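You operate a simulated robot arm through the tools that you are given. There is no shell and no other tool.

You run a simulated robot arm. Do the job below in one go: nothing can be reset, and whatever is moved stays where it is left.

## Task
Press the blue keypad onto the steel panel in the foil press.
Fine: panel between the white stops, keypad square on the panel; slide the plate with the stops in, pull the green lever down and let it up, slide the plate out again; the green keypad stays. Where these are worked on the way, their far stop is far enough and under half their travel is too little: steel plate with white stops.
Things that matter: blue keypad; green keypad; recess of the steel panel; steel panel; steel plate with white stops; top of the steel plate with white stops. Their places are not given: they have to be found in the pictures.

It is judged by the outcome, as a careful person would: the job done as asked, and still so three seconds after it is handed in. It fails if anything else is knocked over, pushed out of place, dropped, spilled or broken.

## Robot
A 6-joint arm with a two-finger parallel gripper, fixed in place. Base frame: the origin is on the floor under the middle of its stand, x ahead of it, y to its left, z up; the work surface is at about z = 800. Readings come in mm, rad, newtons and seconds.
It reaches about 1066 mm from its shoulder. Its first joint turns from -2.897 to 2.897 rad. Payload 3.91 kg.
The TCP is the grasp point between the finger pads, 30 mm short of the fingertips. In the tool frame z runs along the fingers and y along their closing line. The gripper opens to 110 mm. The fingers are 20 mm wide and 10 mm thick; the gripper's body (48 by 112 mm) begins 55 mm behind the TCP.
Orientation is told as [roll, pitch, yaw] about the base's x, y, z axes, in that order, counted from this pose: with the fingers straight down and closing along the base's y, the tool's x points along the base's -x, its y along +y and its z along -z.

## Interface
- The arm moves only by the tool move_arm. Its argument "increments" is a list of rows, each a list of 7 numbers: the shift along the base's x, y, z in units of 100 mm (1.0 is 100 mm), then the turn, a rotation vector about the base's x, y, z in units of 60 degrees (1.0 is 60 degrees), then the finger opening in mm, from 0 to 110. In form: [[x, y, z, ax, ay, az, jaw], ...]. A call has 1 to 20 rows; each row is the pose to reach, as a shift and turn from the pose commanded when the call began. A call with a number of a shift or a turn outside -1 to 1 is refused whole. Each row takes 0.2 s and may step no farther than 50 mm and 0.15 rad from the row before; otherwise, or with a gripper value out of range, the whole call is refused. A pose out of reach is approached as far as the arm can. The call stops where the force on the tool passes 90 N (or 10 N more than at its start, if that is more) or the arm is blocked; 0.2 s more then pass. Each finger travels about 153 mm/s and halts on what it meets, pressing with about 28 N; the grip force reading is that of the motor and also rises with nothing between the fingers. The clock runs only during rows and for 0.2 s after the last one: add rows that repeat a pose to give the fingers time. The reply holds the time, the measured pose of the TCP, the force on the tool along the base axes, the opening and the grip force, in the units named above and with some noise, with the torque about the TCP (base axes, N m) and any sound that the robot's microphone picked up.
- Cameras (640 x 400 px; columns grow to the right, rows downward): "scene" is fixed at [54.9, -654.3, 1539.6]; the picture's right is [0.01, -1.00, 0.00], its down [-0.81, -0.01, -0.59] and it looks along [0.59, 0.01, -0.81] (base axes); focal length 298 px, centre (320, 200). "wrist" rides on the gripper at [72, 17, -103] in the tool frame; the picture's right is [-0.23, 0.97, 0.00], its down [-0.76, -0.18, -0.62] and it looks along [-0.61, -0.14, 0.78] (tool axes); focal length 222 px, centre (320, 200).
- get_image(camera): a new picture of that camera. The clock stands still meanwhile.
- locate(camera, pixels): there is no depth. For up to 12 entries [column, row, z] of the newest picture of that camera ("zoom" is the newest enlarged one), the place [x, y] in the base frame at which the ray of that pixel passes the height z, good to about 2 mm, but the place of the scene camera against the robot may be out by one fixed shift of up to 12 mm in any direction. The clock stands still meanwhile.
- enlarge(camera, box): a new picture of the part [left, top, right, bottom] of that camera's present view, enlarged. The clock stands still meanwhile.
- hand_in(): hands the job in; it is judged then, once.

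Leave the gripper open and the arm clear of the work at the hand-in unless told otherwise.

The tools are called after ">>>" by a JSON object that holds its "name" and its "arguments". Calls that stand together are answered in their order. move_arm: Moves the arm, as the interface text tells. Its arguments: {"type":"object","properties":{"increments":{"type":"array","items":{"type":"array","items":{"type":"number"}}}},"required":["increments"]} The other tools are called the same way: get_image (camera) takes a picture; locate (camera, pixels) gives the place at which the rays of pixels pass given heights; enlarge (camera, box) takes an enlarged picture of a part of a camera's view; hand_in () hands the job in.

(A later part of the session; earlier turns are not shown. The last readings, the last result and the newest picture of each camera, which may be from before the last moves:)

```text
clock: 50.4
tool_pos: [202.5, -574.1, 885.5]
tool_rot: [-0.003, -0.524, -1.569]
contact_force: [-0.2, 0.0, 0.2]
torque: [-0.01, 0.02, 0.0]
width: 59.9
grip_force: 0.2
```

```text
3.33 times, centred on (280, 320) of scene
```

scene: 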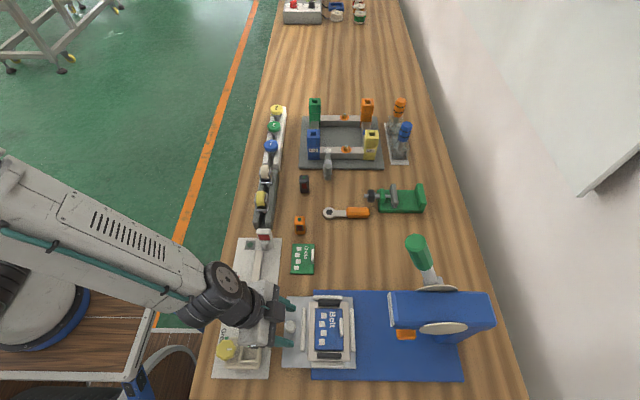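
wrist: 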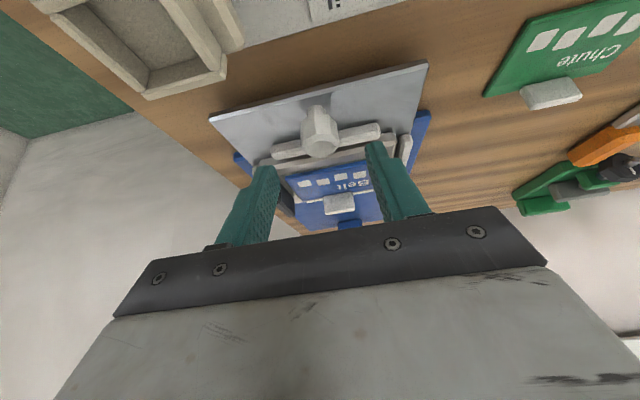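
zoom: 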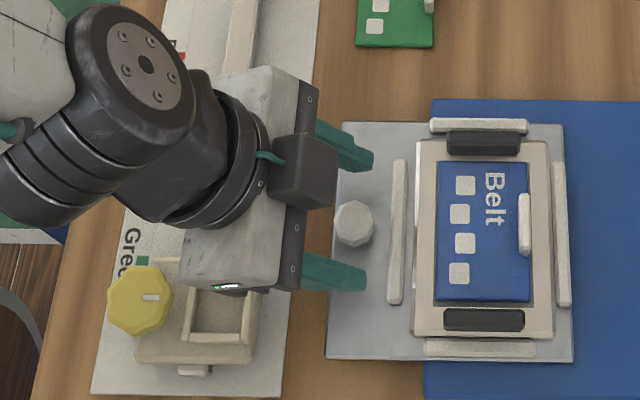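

The fingers straddle the knob from above. I'll verify the knob's centre from this picture.

>>> {"name": "enlarge", "arguments": {"camera": "wrist", "box": [240, 80, 420, 220]}}

>>> {"name": "locate", "arguments": {"camera": "wrist", "pixels": [[321, 144, 854], [321, 144, 850], [321, 144, 858], [302, 130, 848], [338, 124, 848]]}}

```text
2.86 times, centred on (330, 150) of wrist
```

zoom: 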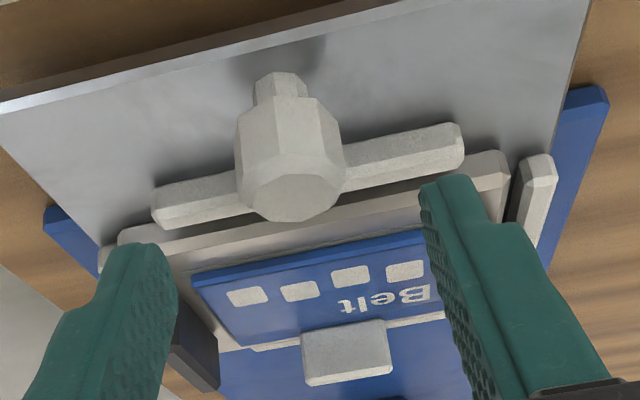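

```text
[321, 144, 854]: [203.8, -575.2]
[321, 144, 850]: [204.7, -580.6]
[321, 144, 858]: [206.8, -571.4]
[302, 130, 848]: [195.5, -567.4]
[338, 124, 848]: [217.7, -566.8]
```

The knob's centre is about (205,−581), centred between the fingers, head from about z 835 to 851. I'll go down 28 mm and close on the head.

>>> {"name": "move_arm", "arguments": {"increments": [[0.0, 0.0, -0.12, 0, 0, 0, 60], [0.0, 0.0, -0.22, 0, 0, 0, 60], [0.0, 0.0, -0.28, 0, 0, 0, 60], [0.0, 0.0, -0.28, 0, 0, 0, 60]]}}

>>> {"name": "get_image", "arguments": {"camera": "wrist"}}

>>> {"name": "enlarge", "arguments": {"camera": "wrist", "box": [240, 80, 420, 220]}}

```text
clock: 51.4
tool_pos: [204.7, -575.9, 857.0]
tool_rot: [-0.001, -0.524, -1.57]
contact_force: [-0.1, 0.8, -0.1]
torque: [0.02, -0.01, 0.05]
width: 60.0
grip_force: 0.1
out of reach, approached as far as the arm can: row 1, 2, 3
```

```text
taken
```

wrist: 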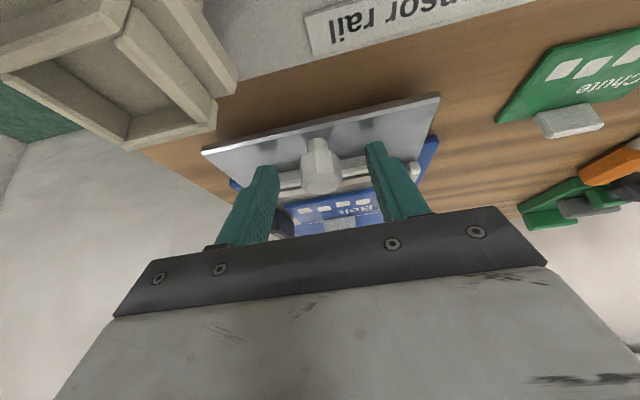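

```text
2.86 times, centred on (330, 150) of wrist
```

zoom: 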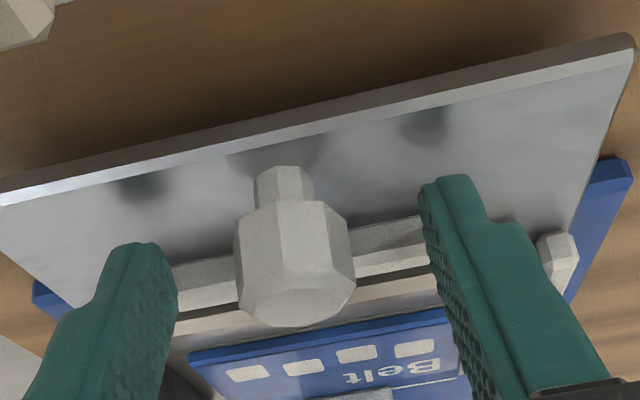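

The knob's head is between the finger ends. I'll close on it.

>>> {"name": "move_arm", "arguments": {"increments": [[0.0, 0.0, 0.0, 0, 0, 0, 40], [0.0, 0.0, 0.0, 0, 0, 0, 20], [0.0, 0.0, 0.0, 0, 0, 0, 18], [0.0, 0.0, 0.0, 0, 0, 0, 18]]}}

>>> {"name": "get_image", "arguments": {"camera": "wrist"}}

>>> {"name": "enlarge", "arguments": {"camera": "wrist", "box": [240, 80, 420, 220]}}

```text
clock: 52.4
tool_pos: [204.8, -576.9, 857.0]
tool_rot: [-0.002, -0.522, -1.569]
contact_force: [7.2, -0.3, -2.3]
torque: [-0.17, -0.89, -0.02]
width: 25.6
grip_force: 45.4
```

```text
taken
```

wrist: 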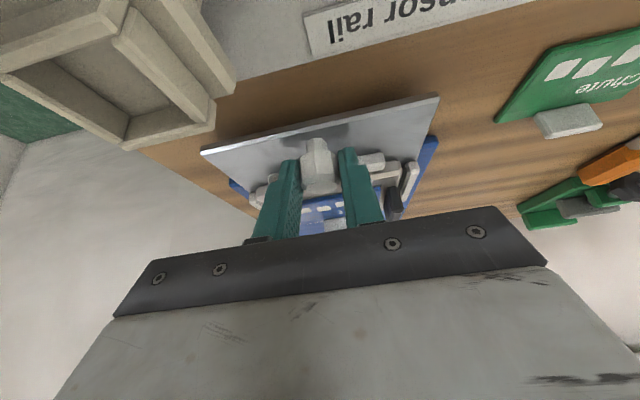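

```text
2.86 times, centred on (330, 150) of wrist
```

zoom: 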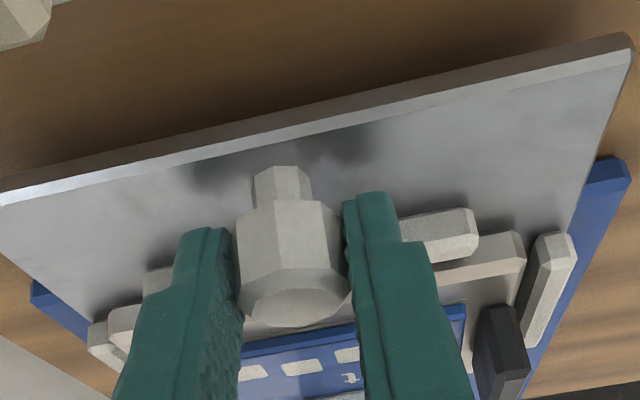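

Gripped (25.6 mm). Now I slide the plate in, along −y, first 50 mm slowly.

>>> {"name": "move_arm", "arguments": {"increments": [[0.005, -0.03, 0.0, 0, 0, 0, 18], [0.007, -0.08, 0.0, 0, 0, 0, 18], [0.007, -0.15, 0.0, 0, 0, 0, 18], [0.007, -0.22, 0.0, 0, 0, 0, 18], [0.007, -0.29, 0.0, 0, 0, 0, 18], [0.007, -0.36, 0.0, 0, 0, 0, 18], [0.007, -0.43, 0.0, 0, 0, 0, 18], [0.007, -0.5, 0.0, 0, 0, 0, 18], [0.007, -0.5, 0.0, 0, 0, 0, 18]]}}

>>> {"name": "get_image", "arguments": {"camera": "scene"}}

>>> {"name": "get_image", "arguments": {"camera": "wrist"}}

```text
clock: 54.4
tool_pos: [205.3, -626.5, 857.0]
tool_rot: [-0.002, -0.525, -1.57]
contact_force: [-8.2, -0.5, 3.8]
torque: [-0.03, -0.46, -0.03]
width: 25.3
grip_force: 44.9
```

```text
taken
```

scene: 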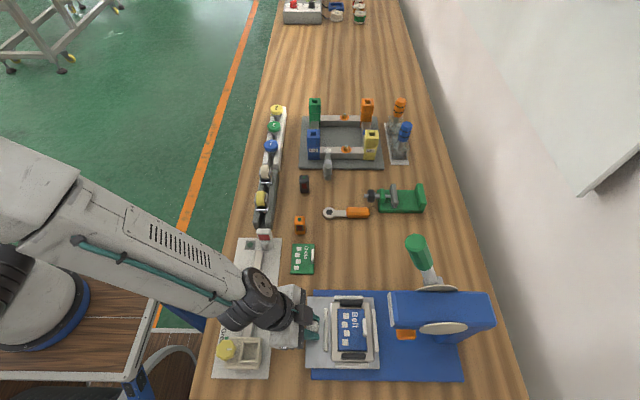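

```text
taken
```

wrist: 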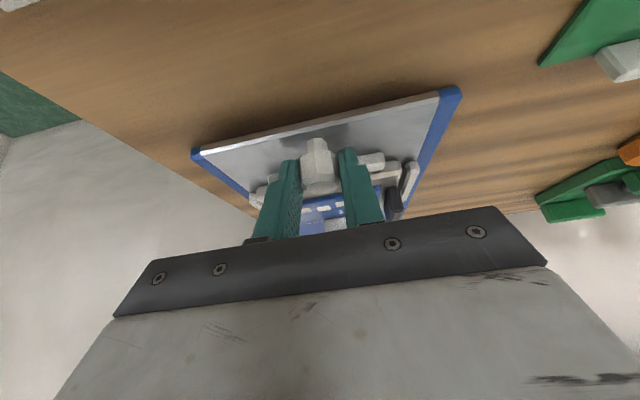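

The plate slides with the hand, panel and keypad staying in place. I'll go on another 75 mm.

>>> {"name": "move_arm", "arguments": {"increments": [[-0.004, -0.04, 0.0, 0, 0, 0, 18], [-0.004, -0.11, 0.0, 0, 0, 0, 18], [-0.004, -0.19, 0.0, 0, 0, 0, 18], [-0.004, -0.27, 0.0, 0, 0, 0, 18], [-0.004, -0.35, 0.0, 0, 0, 0, 18], [-0.004, -0.43, 0.0, 0, 0, 0, 18], [-0.004, -0.51, 0.0, 0, 0, 0, 18], [-0.004, -0.59, 0.0, 0, 0, 0, 18], [-0.004, -0.67, 0.0, 0, 0, 0, 18], [-0.004, -0.75, 0.0, 0, 0, 0, 18], [-0.004, -0.75, 0.0, 0, 0, 0, 18]]}}

>>> {"name": "get_image", "arguments": {"camera": "scene"}}

>>> {"name": "enlarge", "arguments": {"camera": "scene", "box": [290, 220, 510, 390]}}

```text
clock: 56.8
tool_pos: [204.5, -701.2, 857.1]
tool_rot: [0.0, -0.527, -1.569]
contact_force: [-9.2, -1.2, 19.8]
torque: [-0.39, -0.4, -0.05]
width: 25.5
grip_force: 44.5
```

```text
taken
```

scene: 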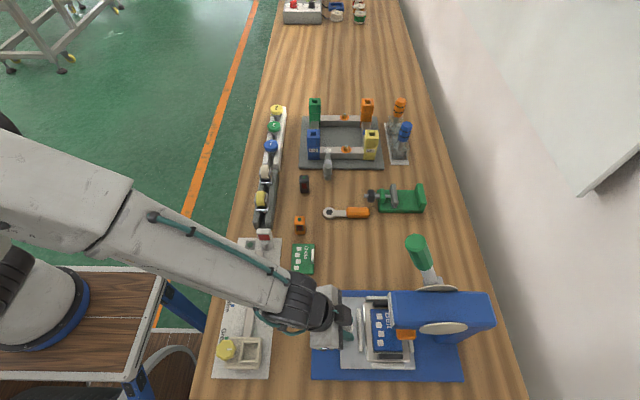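

```text
2.35 times, centred on (400, 305) of scene
```

zoom: 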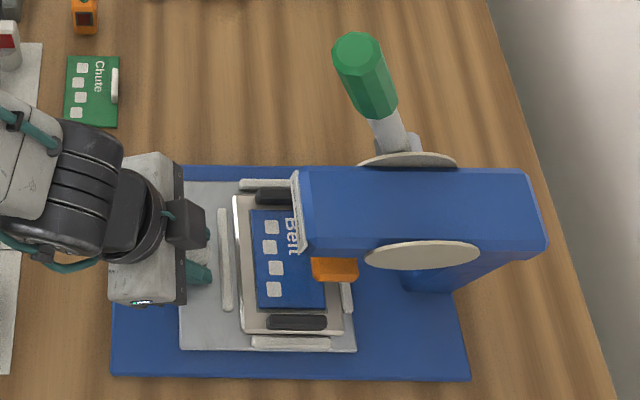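

125 mm done; an upward 20 N has built up, so I'll ease z by 0.5 mm and go on in smaller steps, watching for the far stop.

>>> {"name": "move_arm", "arguments": {"increments": [[-0.005, -0.03, 0.005, 0, 0, 0, 18], [-0.005, -0.07, 0.005, 0, 0, 0, 18], [-0.005, -0.11, 0.005, 0, 0, 0, 18], [-0.005, -0.15, 0.005, 0, 0, 0, 18], [-0.005, -0.19, 0.005, 0, 0, 0, 18], [-0.005, -0.23, 0.005, 0, 0, 0, 18], [-0.005, -0.23, 0.005, 0, 0, 0, 18]]}}

```text
clock: 58.4
tool_pos: [204.1, -723.3, 856.6]
tool_rot: [-0.003, -0.524, -1.571]
contact_force: [-3.6, 0.4, 8.0]
torque: [-0.09, -0.5, 0.05]
width: 25.5
grip_force: 44.8
```

148 mm travelled, still free. I'll continue in 3 mm steps.

>>> {"name": "move_arm", "arguments": {"increments": [[-0.002, -0.03, 0.003, 0, 0, 0, 18], [-0.002, -0.06, 0.003, 0, 0, 0, 18], [-0.002, -0.09, 0.003, 0, 0, 0, 18], [-0.002, -0.12, 0.003, 0, 0, 0, 18], [-0.002, -0.15, 0.003, 0, 0, 0, 18], [-0.002, -0.15, 0.003, 0, 0, 0, 18]]}}

>>> {"name": "get_image", "arguments": {"camera": "wrist"}}

>>> {"name": "get_image", "arguments": {"camera": "scene"}}

>>> {"name": "enlarge", "arguments": {"camera": "scene", "box": [290, 220, 510, 390]}}

```text
clock: 59.8
tool_pos: [203.9, -734.8, 854.9]
tool_rot: [-0.002, -0.519, -1.568]
contact_force: [-4.4, 48.7, -3.8]
torque: [0.05, -0.41, 0.2]
width: 25.5
grip_force: 44.6
```

```text
taken
```

wrist: 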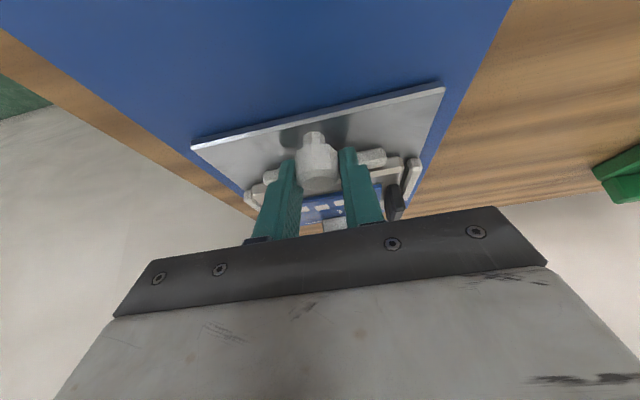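

```text
taken
```

scene: 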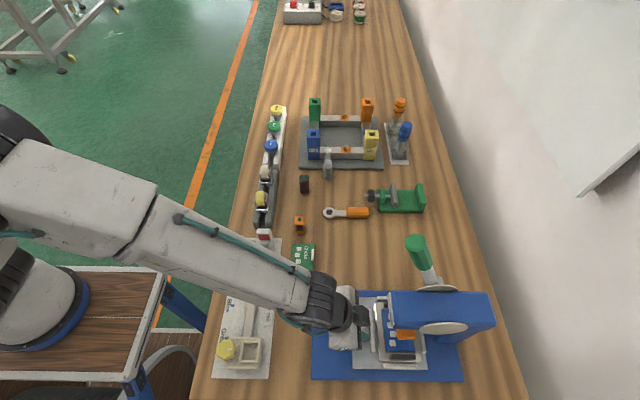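

```text
2.35 times, centred on (400, 305) of scene
```

zoom: 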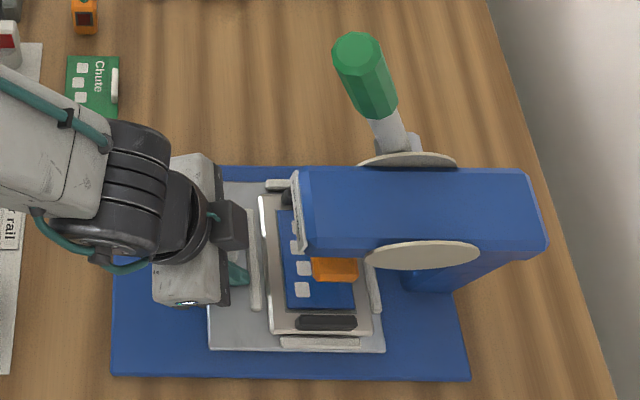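

The push force rose to 49 N at y ≈ −735 (about 160 mm travel): the plate is at its far stop with the keypad under the orange foot. I'll relax the push by 2.5 mm, then open the fingers.

>>> {"name": "move_arm", "arguments": {"increments": [[0.0, 0.012, 0.0, 0, 0, 0, 18], [0.0, 0.025, 0.0, 0, 0, 0, 18], [0.0, 0.025, 0.0, 0, 0, 0, 18], [0.0, 0.025, 0.0, 0, 0, 0, 30], [0.0, 0.025, 0.0, 0, 0, 0, 45], [0.0, 0.025, 0.0, 0, 0, 0, 60], [0.0, 0.025, 0.0, 0, 0, 0, 60]]}}

>>> {"name": "get_image", "arguments": {"camera": "wrist"}}

>>> {"name": "enlarge", "arguments": {"camera": "scene", "box": [340, 270, 460, 390]}}

```text
clock: 61.4
tool_pos: [204.5, -735.8, 857.6]
tool_rot: [-0.004, -0.527, -1.57]
contact_force: [-0.5, -0.1, -0.5]
torque: [-0.03, -0.01, 0.03]
width: 60.2
grip_force: 0.1
```

```text
taken
```

wrist: 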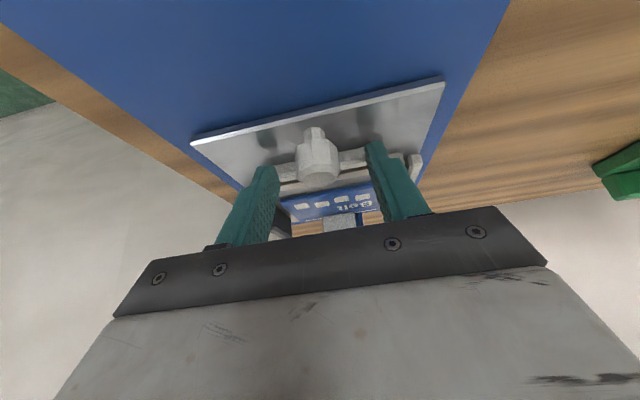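

```text
3.33 times, centred on (400, 330) of scene
```

zoom: 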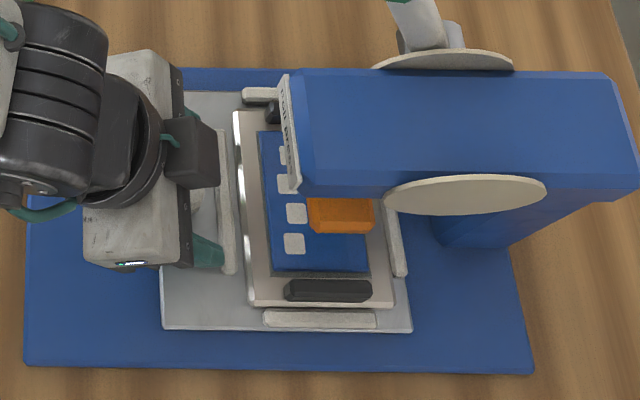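

The fingers are free of the knob (no forces). I'll retreat backwards along the tool axis (+y, +z), then rise to view the lever.

>>> {"name": "move_arm", "arguments": {"increments": [[0.0, 0.1, 0.17, 0, 0, 0, 60], [0.0, 0.25, 0.43, 0, 0, 0, 60], [0.0, 0.45, 0.7, 0, 0, 0, 60], [0.1, 0.7, 1.0, 0, 0, 0, 60], [0.3, 0.9, 1.0, 0, 0, 0, 60], [0.5, 1.0, 1.0, 0, 0, 0, 60], [0.7, 1.0, 1.0, 0, 0, 0, 60]]}}

>>> {"name": "move_arm", "arguments": {"increments": [[0.0, 0.0, 0.3, 0, 0, 0, 20], [0.0, 0.0, 0.6, 0, 0, 0, 0], [0.0, 0.0, 0.9, 0, 0, 0, 0], [0.0, 0.0, 1.0, 0, 0, 0, 0]]}}

>>> {"name": "get_image", "arguments": {"camera": "wrist"}}

>>> {"name": "get_image", "arguments": {"camera": "scene"}}

```text
clock: 63.0
tool_pos: [277.1, -635.9, 957.0]
tool_rot: [0.0, -0.526, -1.572]
contact_force: [-0.2, 0.8, 0.0]
torque: [-0.04, 0.03, -0.03]
width: 59.9
grip_force: 0.0
```

```text
clock: 64.0
tool_pos: [275.3, -635.1, 1058.4]
tool_rot: [-0.002, -0.523, -1.567]
contact_force: [-0.2, 0.1, -0.2]
torque: [0.0, 0.0, 0.0]
width: 0.0
grip_force: 27.9
```

```text
taken
```

wrist: 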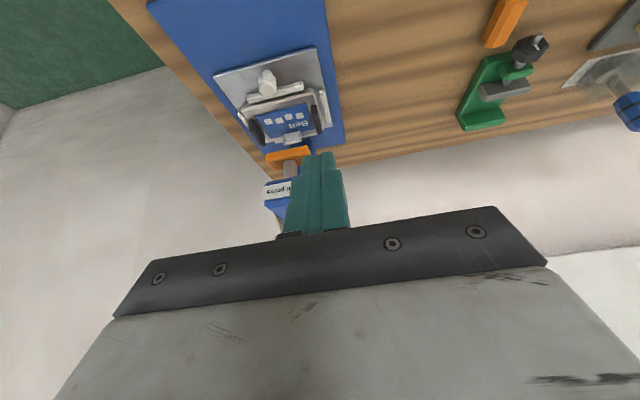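

```text
taken
```

scene: 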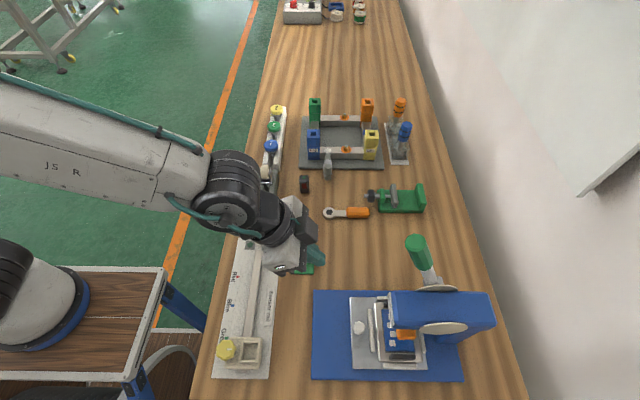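

The lever is hidden behind the fingers from here. I'll untilt, turn back to yaw 0 and rise, to see the lever from above as at the start.

>>> {"name": "move_arm", "arguments": {"increments": [[0.1, 0.05, 0.25, 0.125, 0, 0, 0], [0.2, 0.1, 0.5, 0.25, 0, 0, 0], [0.3, 0.1, 0.75, 0.375, 0, 0, 0], [0.4, 0.1, 1.0, 0.5, 0, 0, 0]]}}

>>> {"name": "move_arm", "arguments": {"increments": [[0.0, 0.0, 0.12, 0, 0, 0.125, 0], [0.0, 0.0, 0.25, 0, 0, 0.25, 0], [0.0, 0.0, 0.38, 0, 0, 0.375, 0], [0.0, 0.0, 0.5, 0, 0, 0.5, 0], [0.0, 0.0, 0.62, 0, 0, 0.625, 0], [0.0, 0.0, 0.75, 0, 0, 0.75, 0], [0.0, 0.0, 0.88, 0, 0, 0.875, 0], [0.0, 0.0, 1.0, 0, 0, 1.0, 0]]}}

>>> {"name": "move_arm", "arguments": {"increments": [[0.0, 0.0, 0.05, 0, 0, 0.125, 0], [0.0, 0.0, 0.1, 0, 0, 0.25, 0], [0.0, 0.0, 0.2, 0, 0, 0.375, 0], [0.0, 0.0, 0.25, 0, 0, 0.5, 0], [0.0, 0.0, 0.25, 0, 0, 0.5, 0]]}}

>>> {"name": "get_image", "arguments": {"camera": "wrist"}}

```text
clock: 65.0
tool_pos: [315.8, -623.9, 1159.2]
tool_rot: [-0.001, 0.002, -1.569]
contact_force: [0.6, 0.8, 0.4]
torque: [0.02, 0.0, 0.02]
width: 0.1
grip_force: 27.4
```

```text
clock: 66.8
tool_pos: [314.7, -624.7, 1258.0]
tool_rot: [-0.002, -0.001, -0.521]
contact_force: [0.7, -0.2, 0.4]
torque: [0.0, 0.01, 0.0]
width: 0.0
grip_force: 27.6
```

```text
clock: 68.0
tool_pos: [313.6, -624.9, 1282.2]
tool_rot: [-0.003, -0.001, 0.002]
contact_force: [-0.3, 0.4, 0.3]
torque: [0.03, 0.02, 0.02]
width: 0.1
grip_force: 27.5
```

```text
taken
```

wrist: 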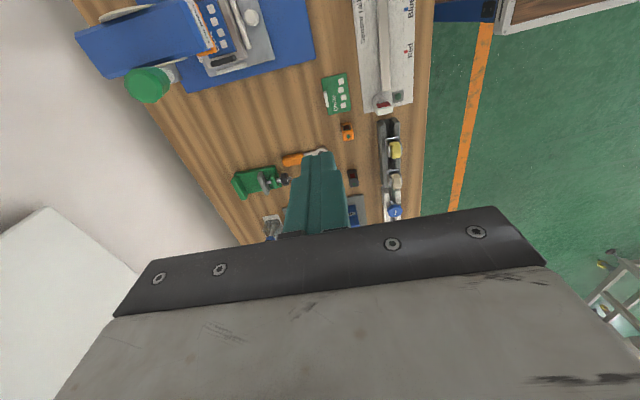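

The lever's green handle is now visible at about (150,82). I'll enlarge it.

>>> {"name": "enlarge", "arguments": {"camera": "wrist", "box": [70, 0, 290, 130]}}

>>> {"name": "locate", "arguments": {"camera": "wrist", "pixels": [[147, 86, 1100], [147, 86, 1120], [147, 86, 1140]]}}

```text
2.91 times, centred on (180, 65) of wrist
```

zoom: 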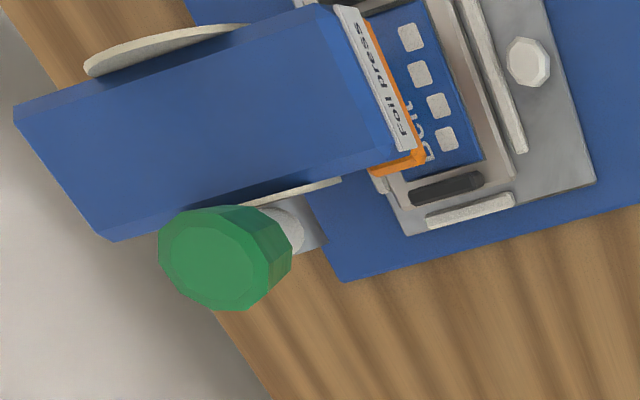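

```text
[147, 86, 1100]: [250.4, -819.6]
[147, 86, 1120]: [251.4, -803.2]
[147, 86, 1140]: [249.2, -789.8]
```

Triangulating from two wrist views: handle top centre ≈ (250,−788,1144), pivot disc ≈ (y −857, z 993), so the lever (≈166 mm long) leans about 25° toward +y. I'll push it down with closed, vertical fingertips from its −y/upper side. First I fly over it at a safe height (tips ≥ z 1240) to a point behind it.

>>> {"name": "move_arm", "arguments": {"increments": [[-0.16, -0.25, 0.0, 0, 0, 0, 0], [-0.32, -0.5, 0.0, 0, 0, 0, 0], [-0.48, -0.75, 0.0, 0, 0, 0, 0], [-0.64, -1.0, 0.0, 0, 0, 0, 0]]}}

>>> {"name": "move_arm", "arguments": {"increments": [[0.0, -0.25, 0.0, 0, 0, 0, 0], [0.0, -0.5, 0.0, 0, 0, 0, 0], [0.0, -0.75, 0.0, 0, 0, 0, 0], [0.0, -1.0, 0.0, 0, 0, 0, 0]]}}

>>> {"name": "get_image", "arguments": {"camera": "wrist"}}

>>> {"name": "get_image", "arguments": {"camera": "scene"}}

```text
clock: 69.0
tool_pos: [252.0, -724.4, 1283.2]
tool_rot: [-0.003, -0.001, 0.001]
contact_force: [-0.4, 0.3, 0.5]
torque: [-0.03, 0.02, 0.03]
width: 0.0
grip_force: 27.6
```

```text
clock: 70.0
tool_pos: [251.8, -765.5, 1266.7]
tool_rot: [-0.003, -0.002, 0.001]
contact_force: [0.7, -0.1, -0.2]
torque: [-0.01, 0.02, 0.01]
width: 0.1
grip_force: 28.0
out of reach, approached as far as the arm can: row 2, 3, 4
```

```text
taken
```

wrist: 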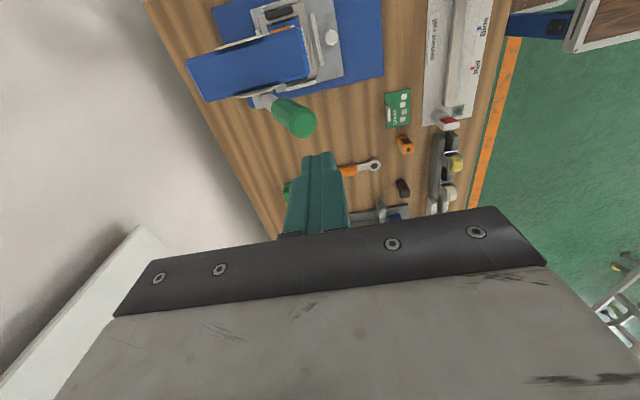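

```text
taken
```

scene: 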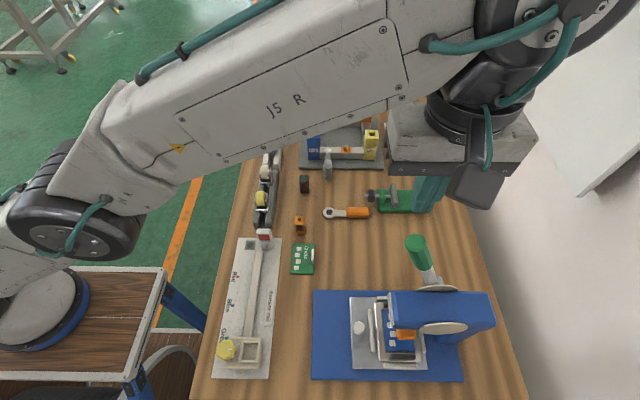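

The vertical hand runs out of reach here (stopped at y −765). Tilting the hand 20° (wrist toward the robot) brings it into reach, and yaw −90 keeps the finger closing line off the pushing direction. First I back up in +y and check the pose.

>>> {"name": "move_arm", "arguments": {"increments": [[0.0, 0.25, 0.0, 0, 0, 0, 0], [0.0, 0.5, 0.0, 0, 0, 0, 0], [0.0, 0.75, 0.0, 0, 0, 0, 0], [0.0, 0.9, 0.0, 0, 0, 0, 0], [0.0, 0.9, 0.0, 0, 0, 0, 0]]}}

```text
clock: 71.2
tool_pos: [248.2, -674.3, 1266.5]
tool_rot: [-0.002, -0.002, -0.001]
contact_force: [-0.1, 0.2, -0.6]
torque: [0.03, -0.01, 0.0]
width: 0.0
grip_force: 27.8
```

The pose is now (249,−674.5,1266.5). I'll turn to yaw −90 and then tilt 20°.

>>> {"name": "move_arm", "arguments": {"increments": [[0.0, 0.0, 0.0, 0, 0, -0.125, 0], [0.0, 0.0, 0.0, 0, 0, -0.25, 0], [0.0, 0.0, 0.0, 0, 0, -0.375, 0], [0.0, 0.0, 0.0, 0, 0, -0.5, 0], [0.0, 0.0, 0.0, 0, 0, -0.625, 0], [0.0, 0.0, 0.0, 0, 0, -0.75, 0], [0.0, 0.0, 0.0, 0, 0, -0.875, 0], [0.0, 0.0, 0.0, 0, 0, -1.0, 0]]}}

>>> {"name": "move_arm", "arguments": {"increments": [[0.0, 0.0, 0.0, 0, 0, -0.125, 0], [0.0, 0.0, 0.0, 0, 0, -0.25, 0], [0.0, 0.0, 0.0, 0, 0, -0.375, 0], [0.0, 0.0, 0.0, 0, 0, -0.5, 0], [0.0, 0.0, 0.0, 0, 0, -0.5, 0]]}}

>>> {"name": "move_arm", "arguments": {"increments": [[0.0, 0.0, 0.0, -0.11, 0, 0, 0], [0.0, 0.0, 0.0, -0.22, 0, 0, 0], [0.0, 0.0, 0.0, -0.333, 0, 0, 0], [0.0, 0.0, 0.0, -0.333, 0, 0, 0]]}}

>>> {"name": "get_image", "arguments": {"camera": "wrist"}}

```text
clock: 73.0
tool_pos: [249.1, -675.4, 1267.2]
tool_rot: [-0.002, 0.0, -1.049]
contact_force: [0.2, 0.6, 0.1]
torque: [-0.01, 0.01, 0.01]
width: 0.0
grip_force: 28.5
```

```text
clock: 74.2
tool_pos: [248.2, -675.4, 1267.1]
tool_rot: [-0.002, -0.002, -1.571]
contact_force: [0.8, 0.2, -0.1]
torque: [0.03, -0.02, 0.03]
width: 0.1
grip_force: 28.3
```

```text
clock: 75.2
tool_pos: [250.2, -675.3, 1266.7]
tool_rot: [-0.002, -0.348, -1.571]
contact_force: [0.9, -0.7, 0.7]
torque: [0.01, -0.01, -0.01]
width: 0.1
grip_force: 27.8
```

```text
taken
```

wrist: 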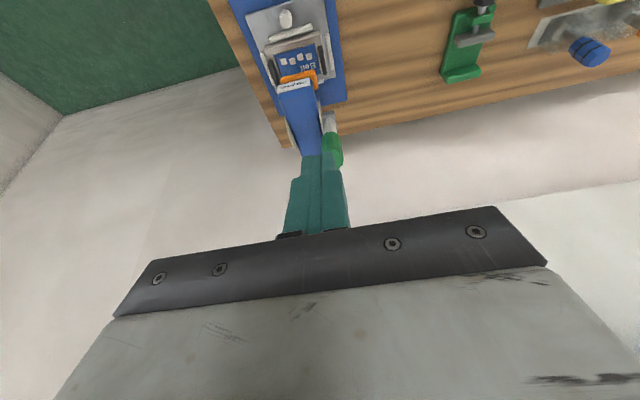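

The lever is visible from the front at (333,140), right next to my fingers' line. I'll enlarge to triangulate it again.

>>> {"name": "enlarge", "arguments": {"camera": "wrist", "box": [230, 40, 410, 190]}}

>>> {"name": "locate", "arguments": {"camera": "wrist", "pixels": [[334, 158, 1144], [330, 116, 1000], [330, 116, 1040]]}}

```text
2.67 times, centred on (320, 115) of wrist
```

zoom: 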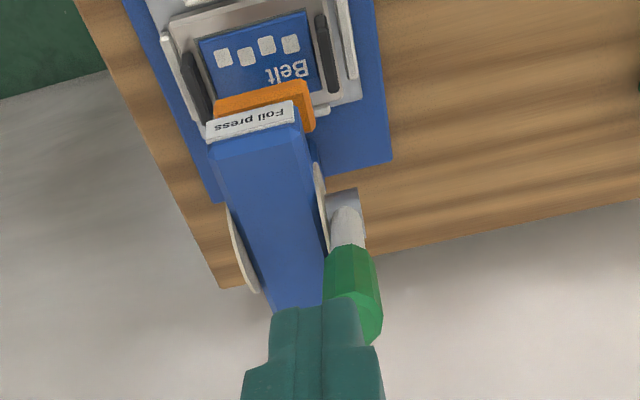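

```text
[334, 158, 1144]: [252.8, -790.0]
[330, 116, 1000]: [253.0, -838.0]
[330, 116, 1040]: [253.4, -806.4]
```

Lever x ≈ 253, handle from about 73 to 166 mm from the pivot. I'll cross above it (tips ≈ z 1235) and stop behind it.

>>> {"name": "move_arm", "arguments": {"increments": [[0.03, -0.25, 0.0, 0, 0, 0, 0], [0.03, -0.5, 0.0, 0, 0, 0, 0], [0.03, -0.75, 0.0, 0, 0, 0, 0], [0.03, -1.0, 0.0, 0, 0, 0, 0], [0.03, -1.0, 0.0, 0, 0, 0, 0]]}}

>>> {"name": "get_image", "arguments": {"camera": "wrist"}}

>>> {"name": "enlarge", "arguments": {"camera": "wrist", "box": [230, 40, 410, 190]}}

>>> {"name": "get_image", "arguments": {"camera": "scene"}}

```text
clock: 76.4
tool_pos: [251.6, -775.8, 1265.4]
tool_rot: [-0.002, -0.35, -1.569]
contact_force: [0.4, 0.0, -0.6]
torque: [0.01, 0.03, 0.02]
width: 0.0
grip_force: 28.0
```

```text
taken
```

wrist: 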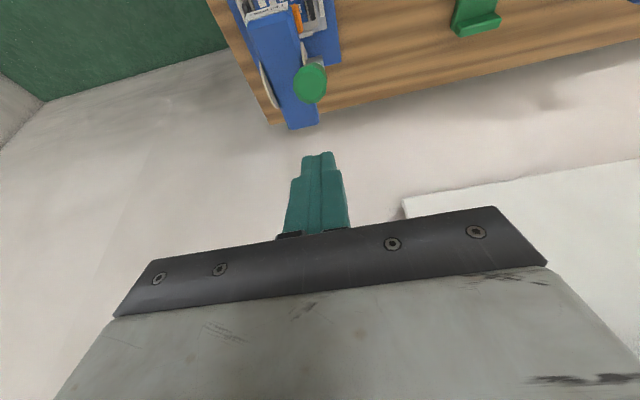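

```text
2.67 times, centred on (320, 115) of wrist
```

zoom: 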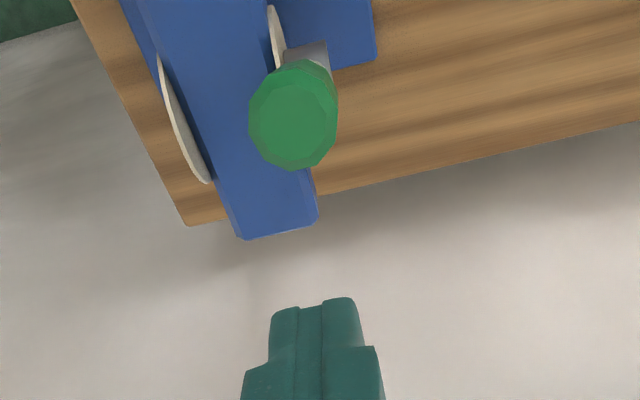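

```text
taken
```

scene: 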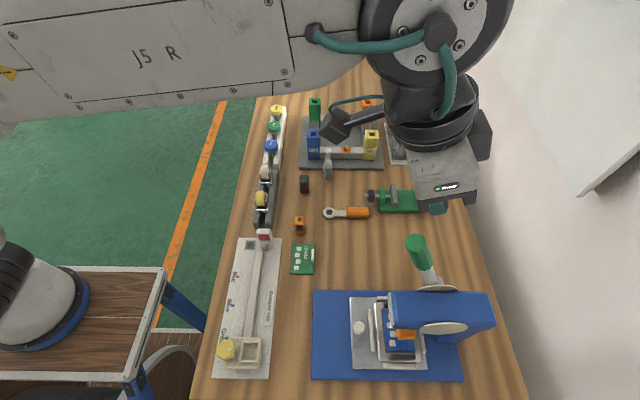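

I look nearly straight down the handle: its end is centred at about (251.5,−785,1144), matching. Now I move behind it and descend along the tool axis.

>>> {"name": "move_arm", "arguments": {"increments": [[-0.01, -0.12, 0.0, 0, 0, 0, 0], [-0.01, -0.2, -0.22, 0, 0, 0, 0], [-0.01, -0.29, -0.47, 0, 0, 0, 0], [-0.01, -0.38, -0.72, 0, 0, 0, 0], [-0.01, -0.48, -1.0, 0, 0, 0, 0], [-0.01, -0.48, -1.0, 0, 0, 0, 0]]}}

>>> {"name": "get_image", "arguments": {"camera": "wrist"}}

>>> {"name": "enlarge", "arguments": {"camera": "wrist", "box": [230, 60, 410, 210]}}

>>> {"name": "get_image", "arguments": {"camera": "scene"}}

```text
clock: 77.8
tool_pos: [252.1, -825.3, 1165.9]
tool_rot: [-0.001, -0.348, -1.571]
contact_force: [1.3, -0.4, 0.3]
torque: [-0.02, 0.03, 0.0]
width: 0.1
grip_force: 27.2
```

```text
taken
```

wrist: 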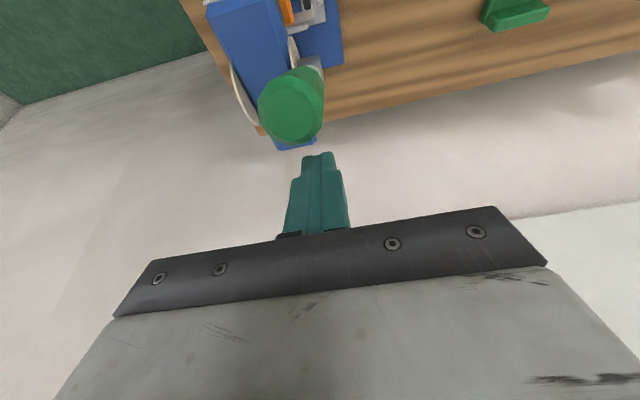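

```text
2.67 times, centred on (320, 135) of wrist
```

zoom: 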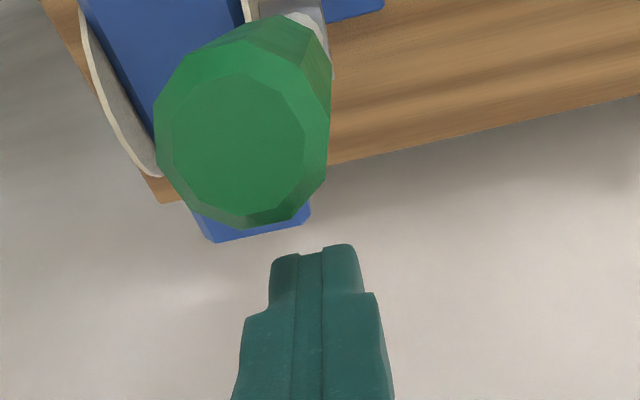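

```text
taken
```

scene: 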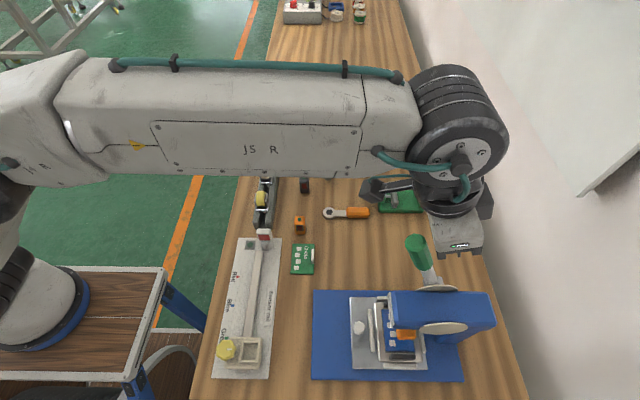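

The fingertips are behind the handle with about 15 mm gap. I'll lower 12 mm, centre in x, then creep toward +y to find contact.

>>> {"name": "move_arm", "arguments": {"increments": [[-0.02, -0.03, -0.06, 0, 0, 0, 0], [-0.02, -0.04, -0.12, 0, 0, 0, 0], [-0.02, 0.0, -0.12, 0, 0, 0, 0], [-0.02, 0.04, -0.12, 0, 0, 0, 0], [-0.02, 0.07, -0.12, 0, 0, 0, 0], [-0.02, 0.07, -0.12, 0, 0, 0, 0]]}}

>>> {"name": "get_image", "arguments": {"camera": "wrist"}}

>>> {"name": "enlarge", "arguments": {"camera": "wrist", "box": [230, 60, 410, 210]}}

```text
clock: 79.2
tool_pos: [250.2, -817.7, 1155.5]
tool_rot: [-0.002, -0.349, -1.571]
contact_force: [0.1, -0.6, -0.4]
torque: [0.0, -0.05, -0.01]
width: 0.0
grip_force: 28.4
```

```text
taken
```

wrist: 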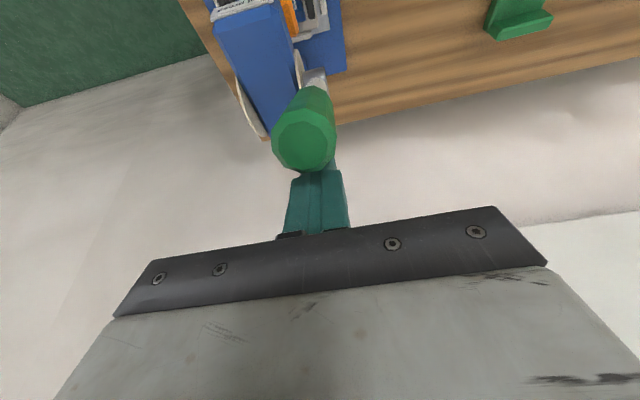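

```text
2.67 times, centred on (320, 135) of wrist
```

zoom: 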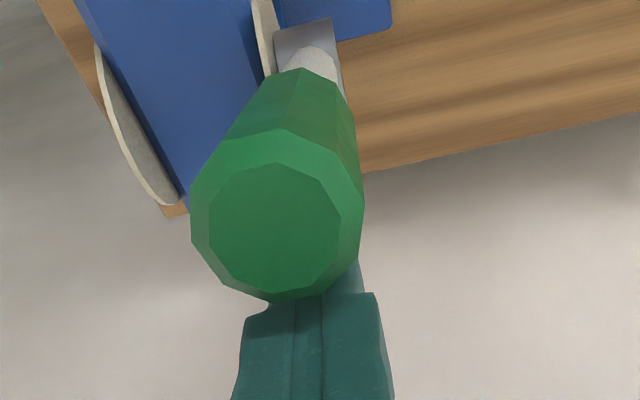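

The tips are behind the handle now, still no force. I'll creep +y in 2 mm steps.

>>> {"name": "move_arm", "arguments": {"increments": [[-0.01, 0.02, 0.0, 0, 0, 0, 0], [-0.01, 0.04, 0.0, 0, 0, 0, 0], [-0.01, 0.06, 0.0, 0, 0, 0, 0], [-0.01, 0.08, 0.0, 0, 0, 0, 0], [-0.01, 0.08, 0.0, 0, 0, 0, 0]]}}

```text
clock: 80.4
tool_pos: [248.3, -808.7, 1154.0]
tool_rot: [-0.003, -0.349, -1.572]
contact_force: [0.1, -0.2, 1.0]
torque: [0.0, 0.0, 0.0]
width: 0.1
grip_force: 28.1
```

>>> {"name": "enlarge", "arguments": {"camera": "wrist", "box": [230, 60, 410, 210]}}

>>> {"name": "enlarge", "arguments": {"camera": "scene", "box": [380, 220, 510, 350]}}

```text
2.67 times, centred on (320, 135) of wrist
```

zoom: 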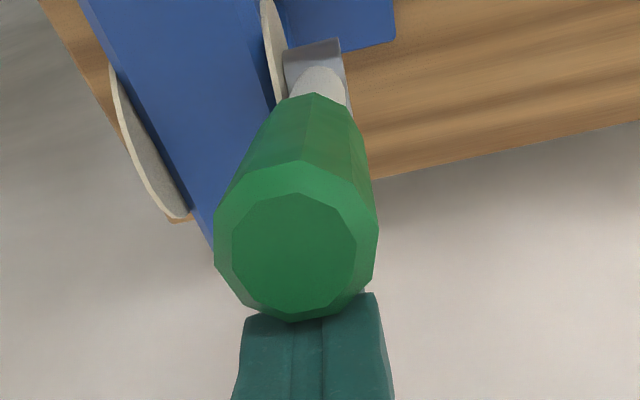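

```text
3.08 times, centred on (445, 285) of scene
```

zoom: 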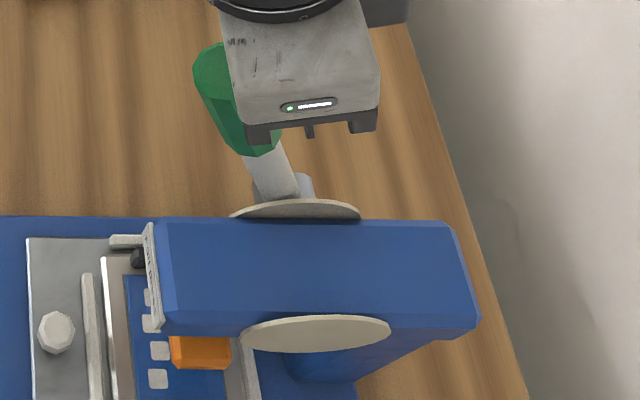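

The lever hasn't moved yet and no contact force. I'll keep creeping +y.

>>> {"name": "move_arm", "arguments": {"increments": [[0.0, 0.02, 0.0, 0, 0, 0, 0], [0.0, 0.04, 0.0, 0, 0, 0, 0], [0.0, 0.06, 0.0, 0, 0, 0, 0], [0.0, 0.08, 0.0, 0, 0, 0, 0], [0.0, 0.08, 0.0, 0, 0, 0, 0]]}}

```text
clock: 81.6
tool_pos: [246.7, -800.7, 1154.6]
tool_rot: [-0.002, -0.349, -1.571]
contact_force: [-0.2, -0.1, -0.8]
torque: [-0.03, 0.02, 0.0]
width: 0.0
grip_force: 27.6
```

>>> {"name": "get_image", "arguments": {"camera": "wrist"}}

>>> {"name": "enlarge", "arguments": {"camera": "wrist", "box": [230, 60, 410, 210]}}

>>> {"name": "enlarge", "arguments": {"camera": "scene", "box": [380, 220, 510, 350]}}

```text
taken
```

wrist: 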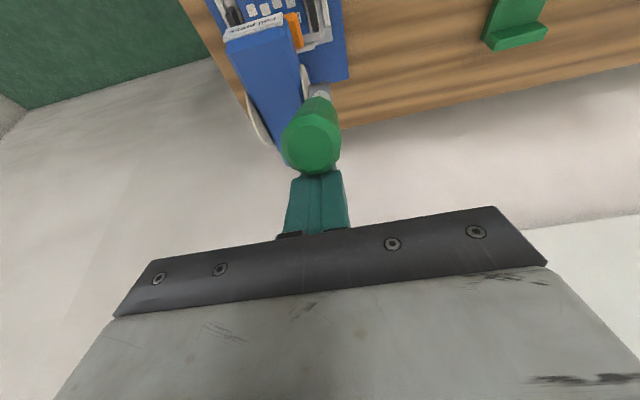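

```text
2.67 times, centred on (320, 135) of wrist
```

zoom: 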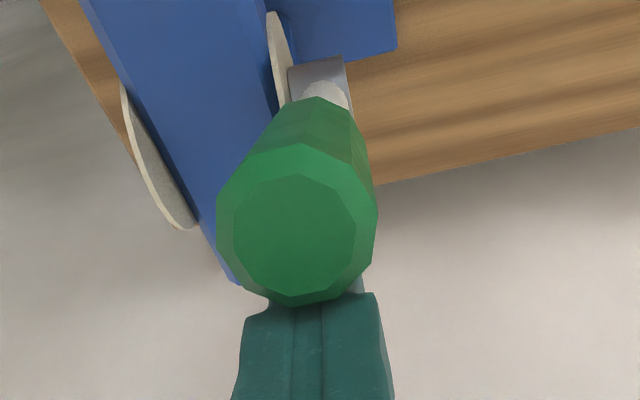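

```text
3.08 times, centred on (445, 285) of scene
```

zoom: 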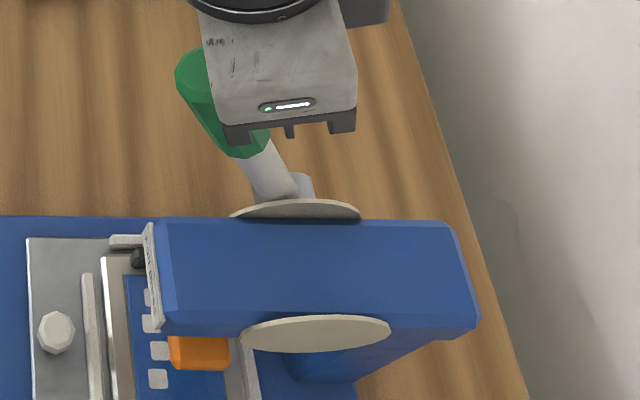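

The lever follows my fingers with almost no force (it swung a few degrees). I'll now follow its arc downward, in ~5° steps, and check the force.

>>> {"name": "move_arm", "arguments": {"increments": [[0.0, 0.108, -0.052, 0, 0, 0, 0], [0.0, 0.214, -0.114, 0, 0, 0, 0], [0.0, 0.314, -0.186, 0, 0, 0, 0], [0.0, 0.408, -0.266, 0, 0, 0, 0], [0.0, 0.408, -0.266, 0, 0, 0, 0]]}}

>>> {"name": "get_image", "arguments": {"camera": "wrist"}}

>>> {"name": "enlarge", "arguments": {"camera": "scene", "box": [340, 200, 510, 360]}}

```text
clock: 82.8
tool_pos: [246.7, -759.3, 1127.1]
tool_rot: [-0.002, -0.35, -1.57]
contact_force: [-1.2, -0.6, 0.4]
torque: [-0.04, -0.02, 0.05]
width: 0.0
grip_force: 28.1
```

```text
taken
```

wrist: 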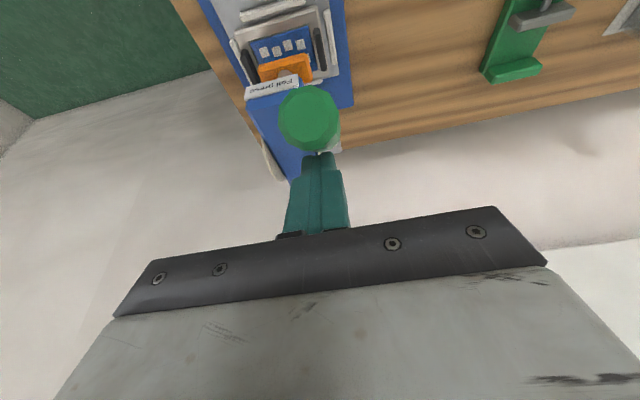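

```text
2.50 times, centred on (425, 280) of scene
```

zoom: 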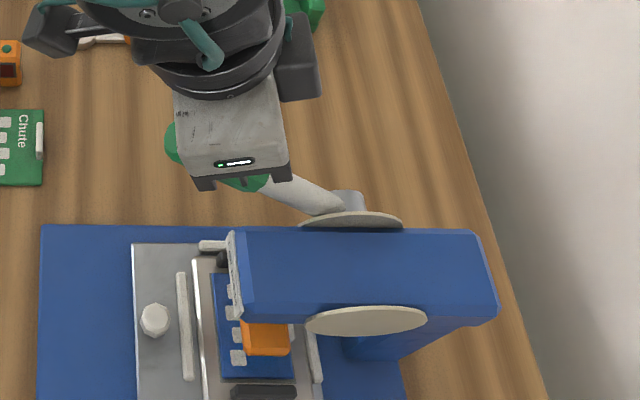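

The lever swings down with the push. I'll continue along the arc.

>>> {"name": "move_arm", "arguments": {"increments": [[0.01, 0.086, -0.088, 0, 0, 0, 0], [0.01, 0.164, -0.182, 0, 0, 0, 0], [0.01, 0.234, -0.284, 0, 0, 0, 0], [0.01, 0.294, -0.391, 0, 0, 0, 0], [0.01, 0.294, -0.391, 0, 0, 0, 0]]}}

>>> {"name": "get_image", "arguments": {"camera": "wrist"}}

>>> {"name": "enlarge", "arguments": {"camera": "scene", "box": [340, 200, 510, 360]}}

```text
clock: 84.0
tool_pos: [247.5, -729.0, 1088.5]
tool_rot: [-0.001, -0.349, -1.57]
contact_force: [-11.3, -1.4, 2.1]
torque: [-0.16, 0.34, 0.0]
width: 0.2
grip_force: 28.1
```

```text
taken
```

wrist: 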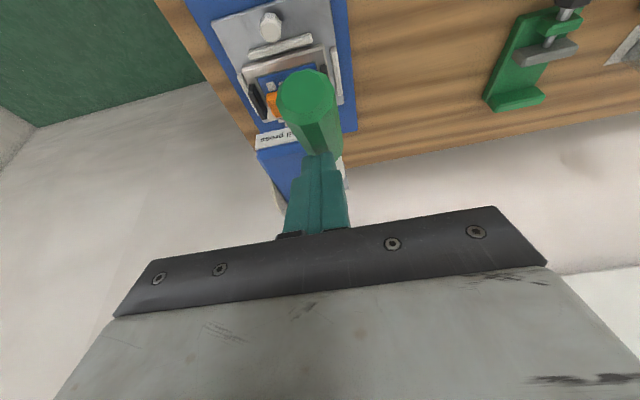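

```text
2.50 times, centred on (425, 280) of scene
```

zoom: 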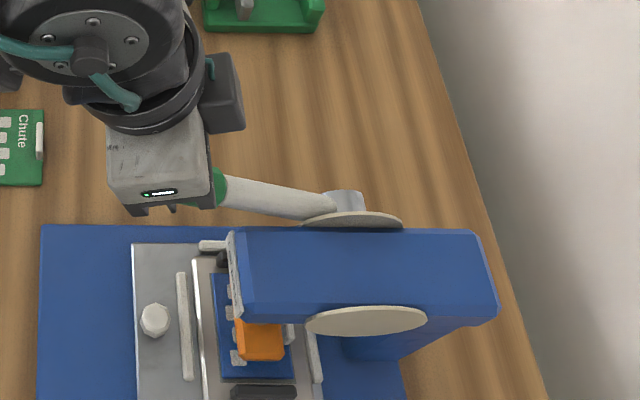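

A sideways force of −11 N shows my fingers sit a few mm too far −x on the octagonal handle (handle x ≈ 252). I'll shift +4 mm in x while going on along the arc.

>>> {"name": "move_arm", "arguments": {"increments": [[0.02, 0.02, -0.05, 0, 0, 0, 0], [0.04, 0.051, -0.112, 0, 0, 0, 0], [0.04, 0.075, -0.17, 0, 0, 0, 0], [0.04, 0.092, -0.228, 0, 0, 0, 0], [0.04, 0.092, -0.228, 0, 0, 0, 0]]}}

>>> {"name": "get_image", "arguments": {"camera": "wrist"}}

>>> {"name": "enlarge", "arguments": {"camera": "scene", "box": [340, 200, 510, 360]}}

```text
clock: 85.2
tool_pos: [264.7, -719.1, 1065.9]
tool_rot: [0.004, -0.348, -1.564]
contact_force: [49.0, 4.3, 2.5]
torque: [0.16, -1.48, 0.08]
width: 0.0
grip_force: 37.5
```

```text
taken
```

wrist: 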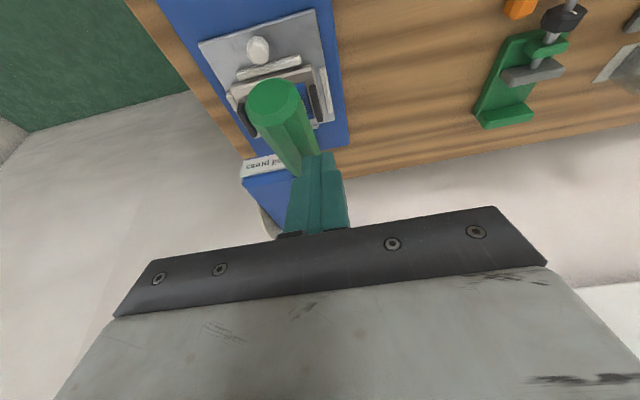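

```text
2.50 times, centred on (425, 280) of scene
```

zoom: 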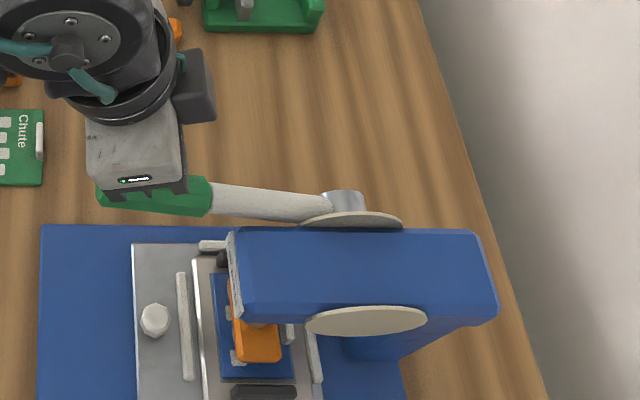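

The fingers slipped off the handle onto its +x side (x reads 264.7, +49 N sideways). I'll ease off toward +x first, to take the load off, and see what the lever does.

>>> {"name": "move_arm", "arguments": {"increments": [[0.1, 0.0, 0.0, 0, 0, 0, 0], [0.18, 0.0, 0.0, 0, 0, 0, 0], [0.2, 0.0, 0.0, 0, 0, 0, 0], [0.2, 0.0, 0.0, 0, 0, 0, 0]]}}

>>> {"name": "get_image", "arguments": {"camera": "wrist"}}

>>> {"name": "get_image", "arguments": {"camera": "scene"}}

>>> {"name": "enlarge", "arguments": {"camera": "scene", "box": [340, 200, 510, 360]}}

```text
clock: 86.2
tool_pos: [275.1, -719.8, 1064.0]
tool_rot: [-0.001, -0.351, -1.567]
contact_force: [7.5, -1.8, -0.1]
torque: [0.04, -0.04, -0.03]
width: 0.0
grip_force: 37.5
```

```text
taken
```

wrist: 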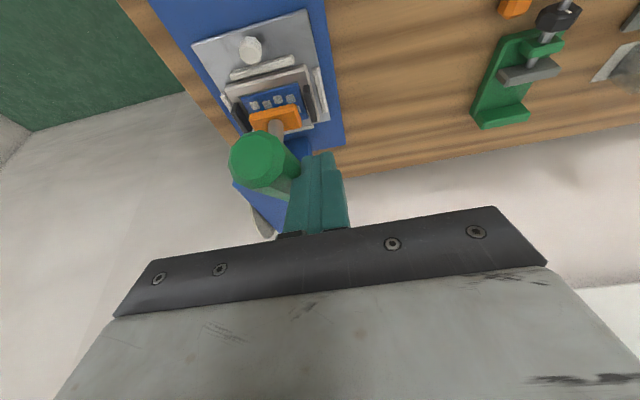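

```text
taken
```

scene: 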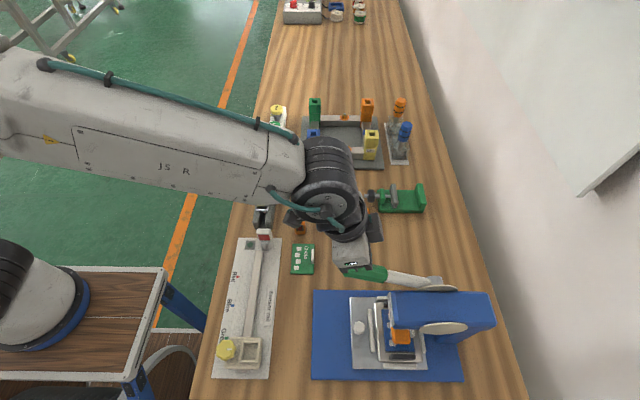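

```text
2.50 times, centred on (425, 280) of scene
```

zoom: 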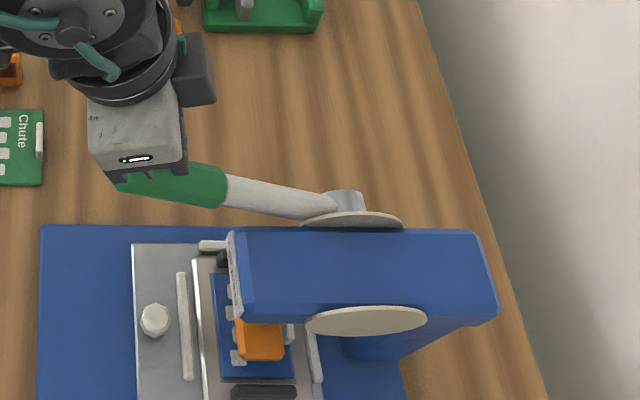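

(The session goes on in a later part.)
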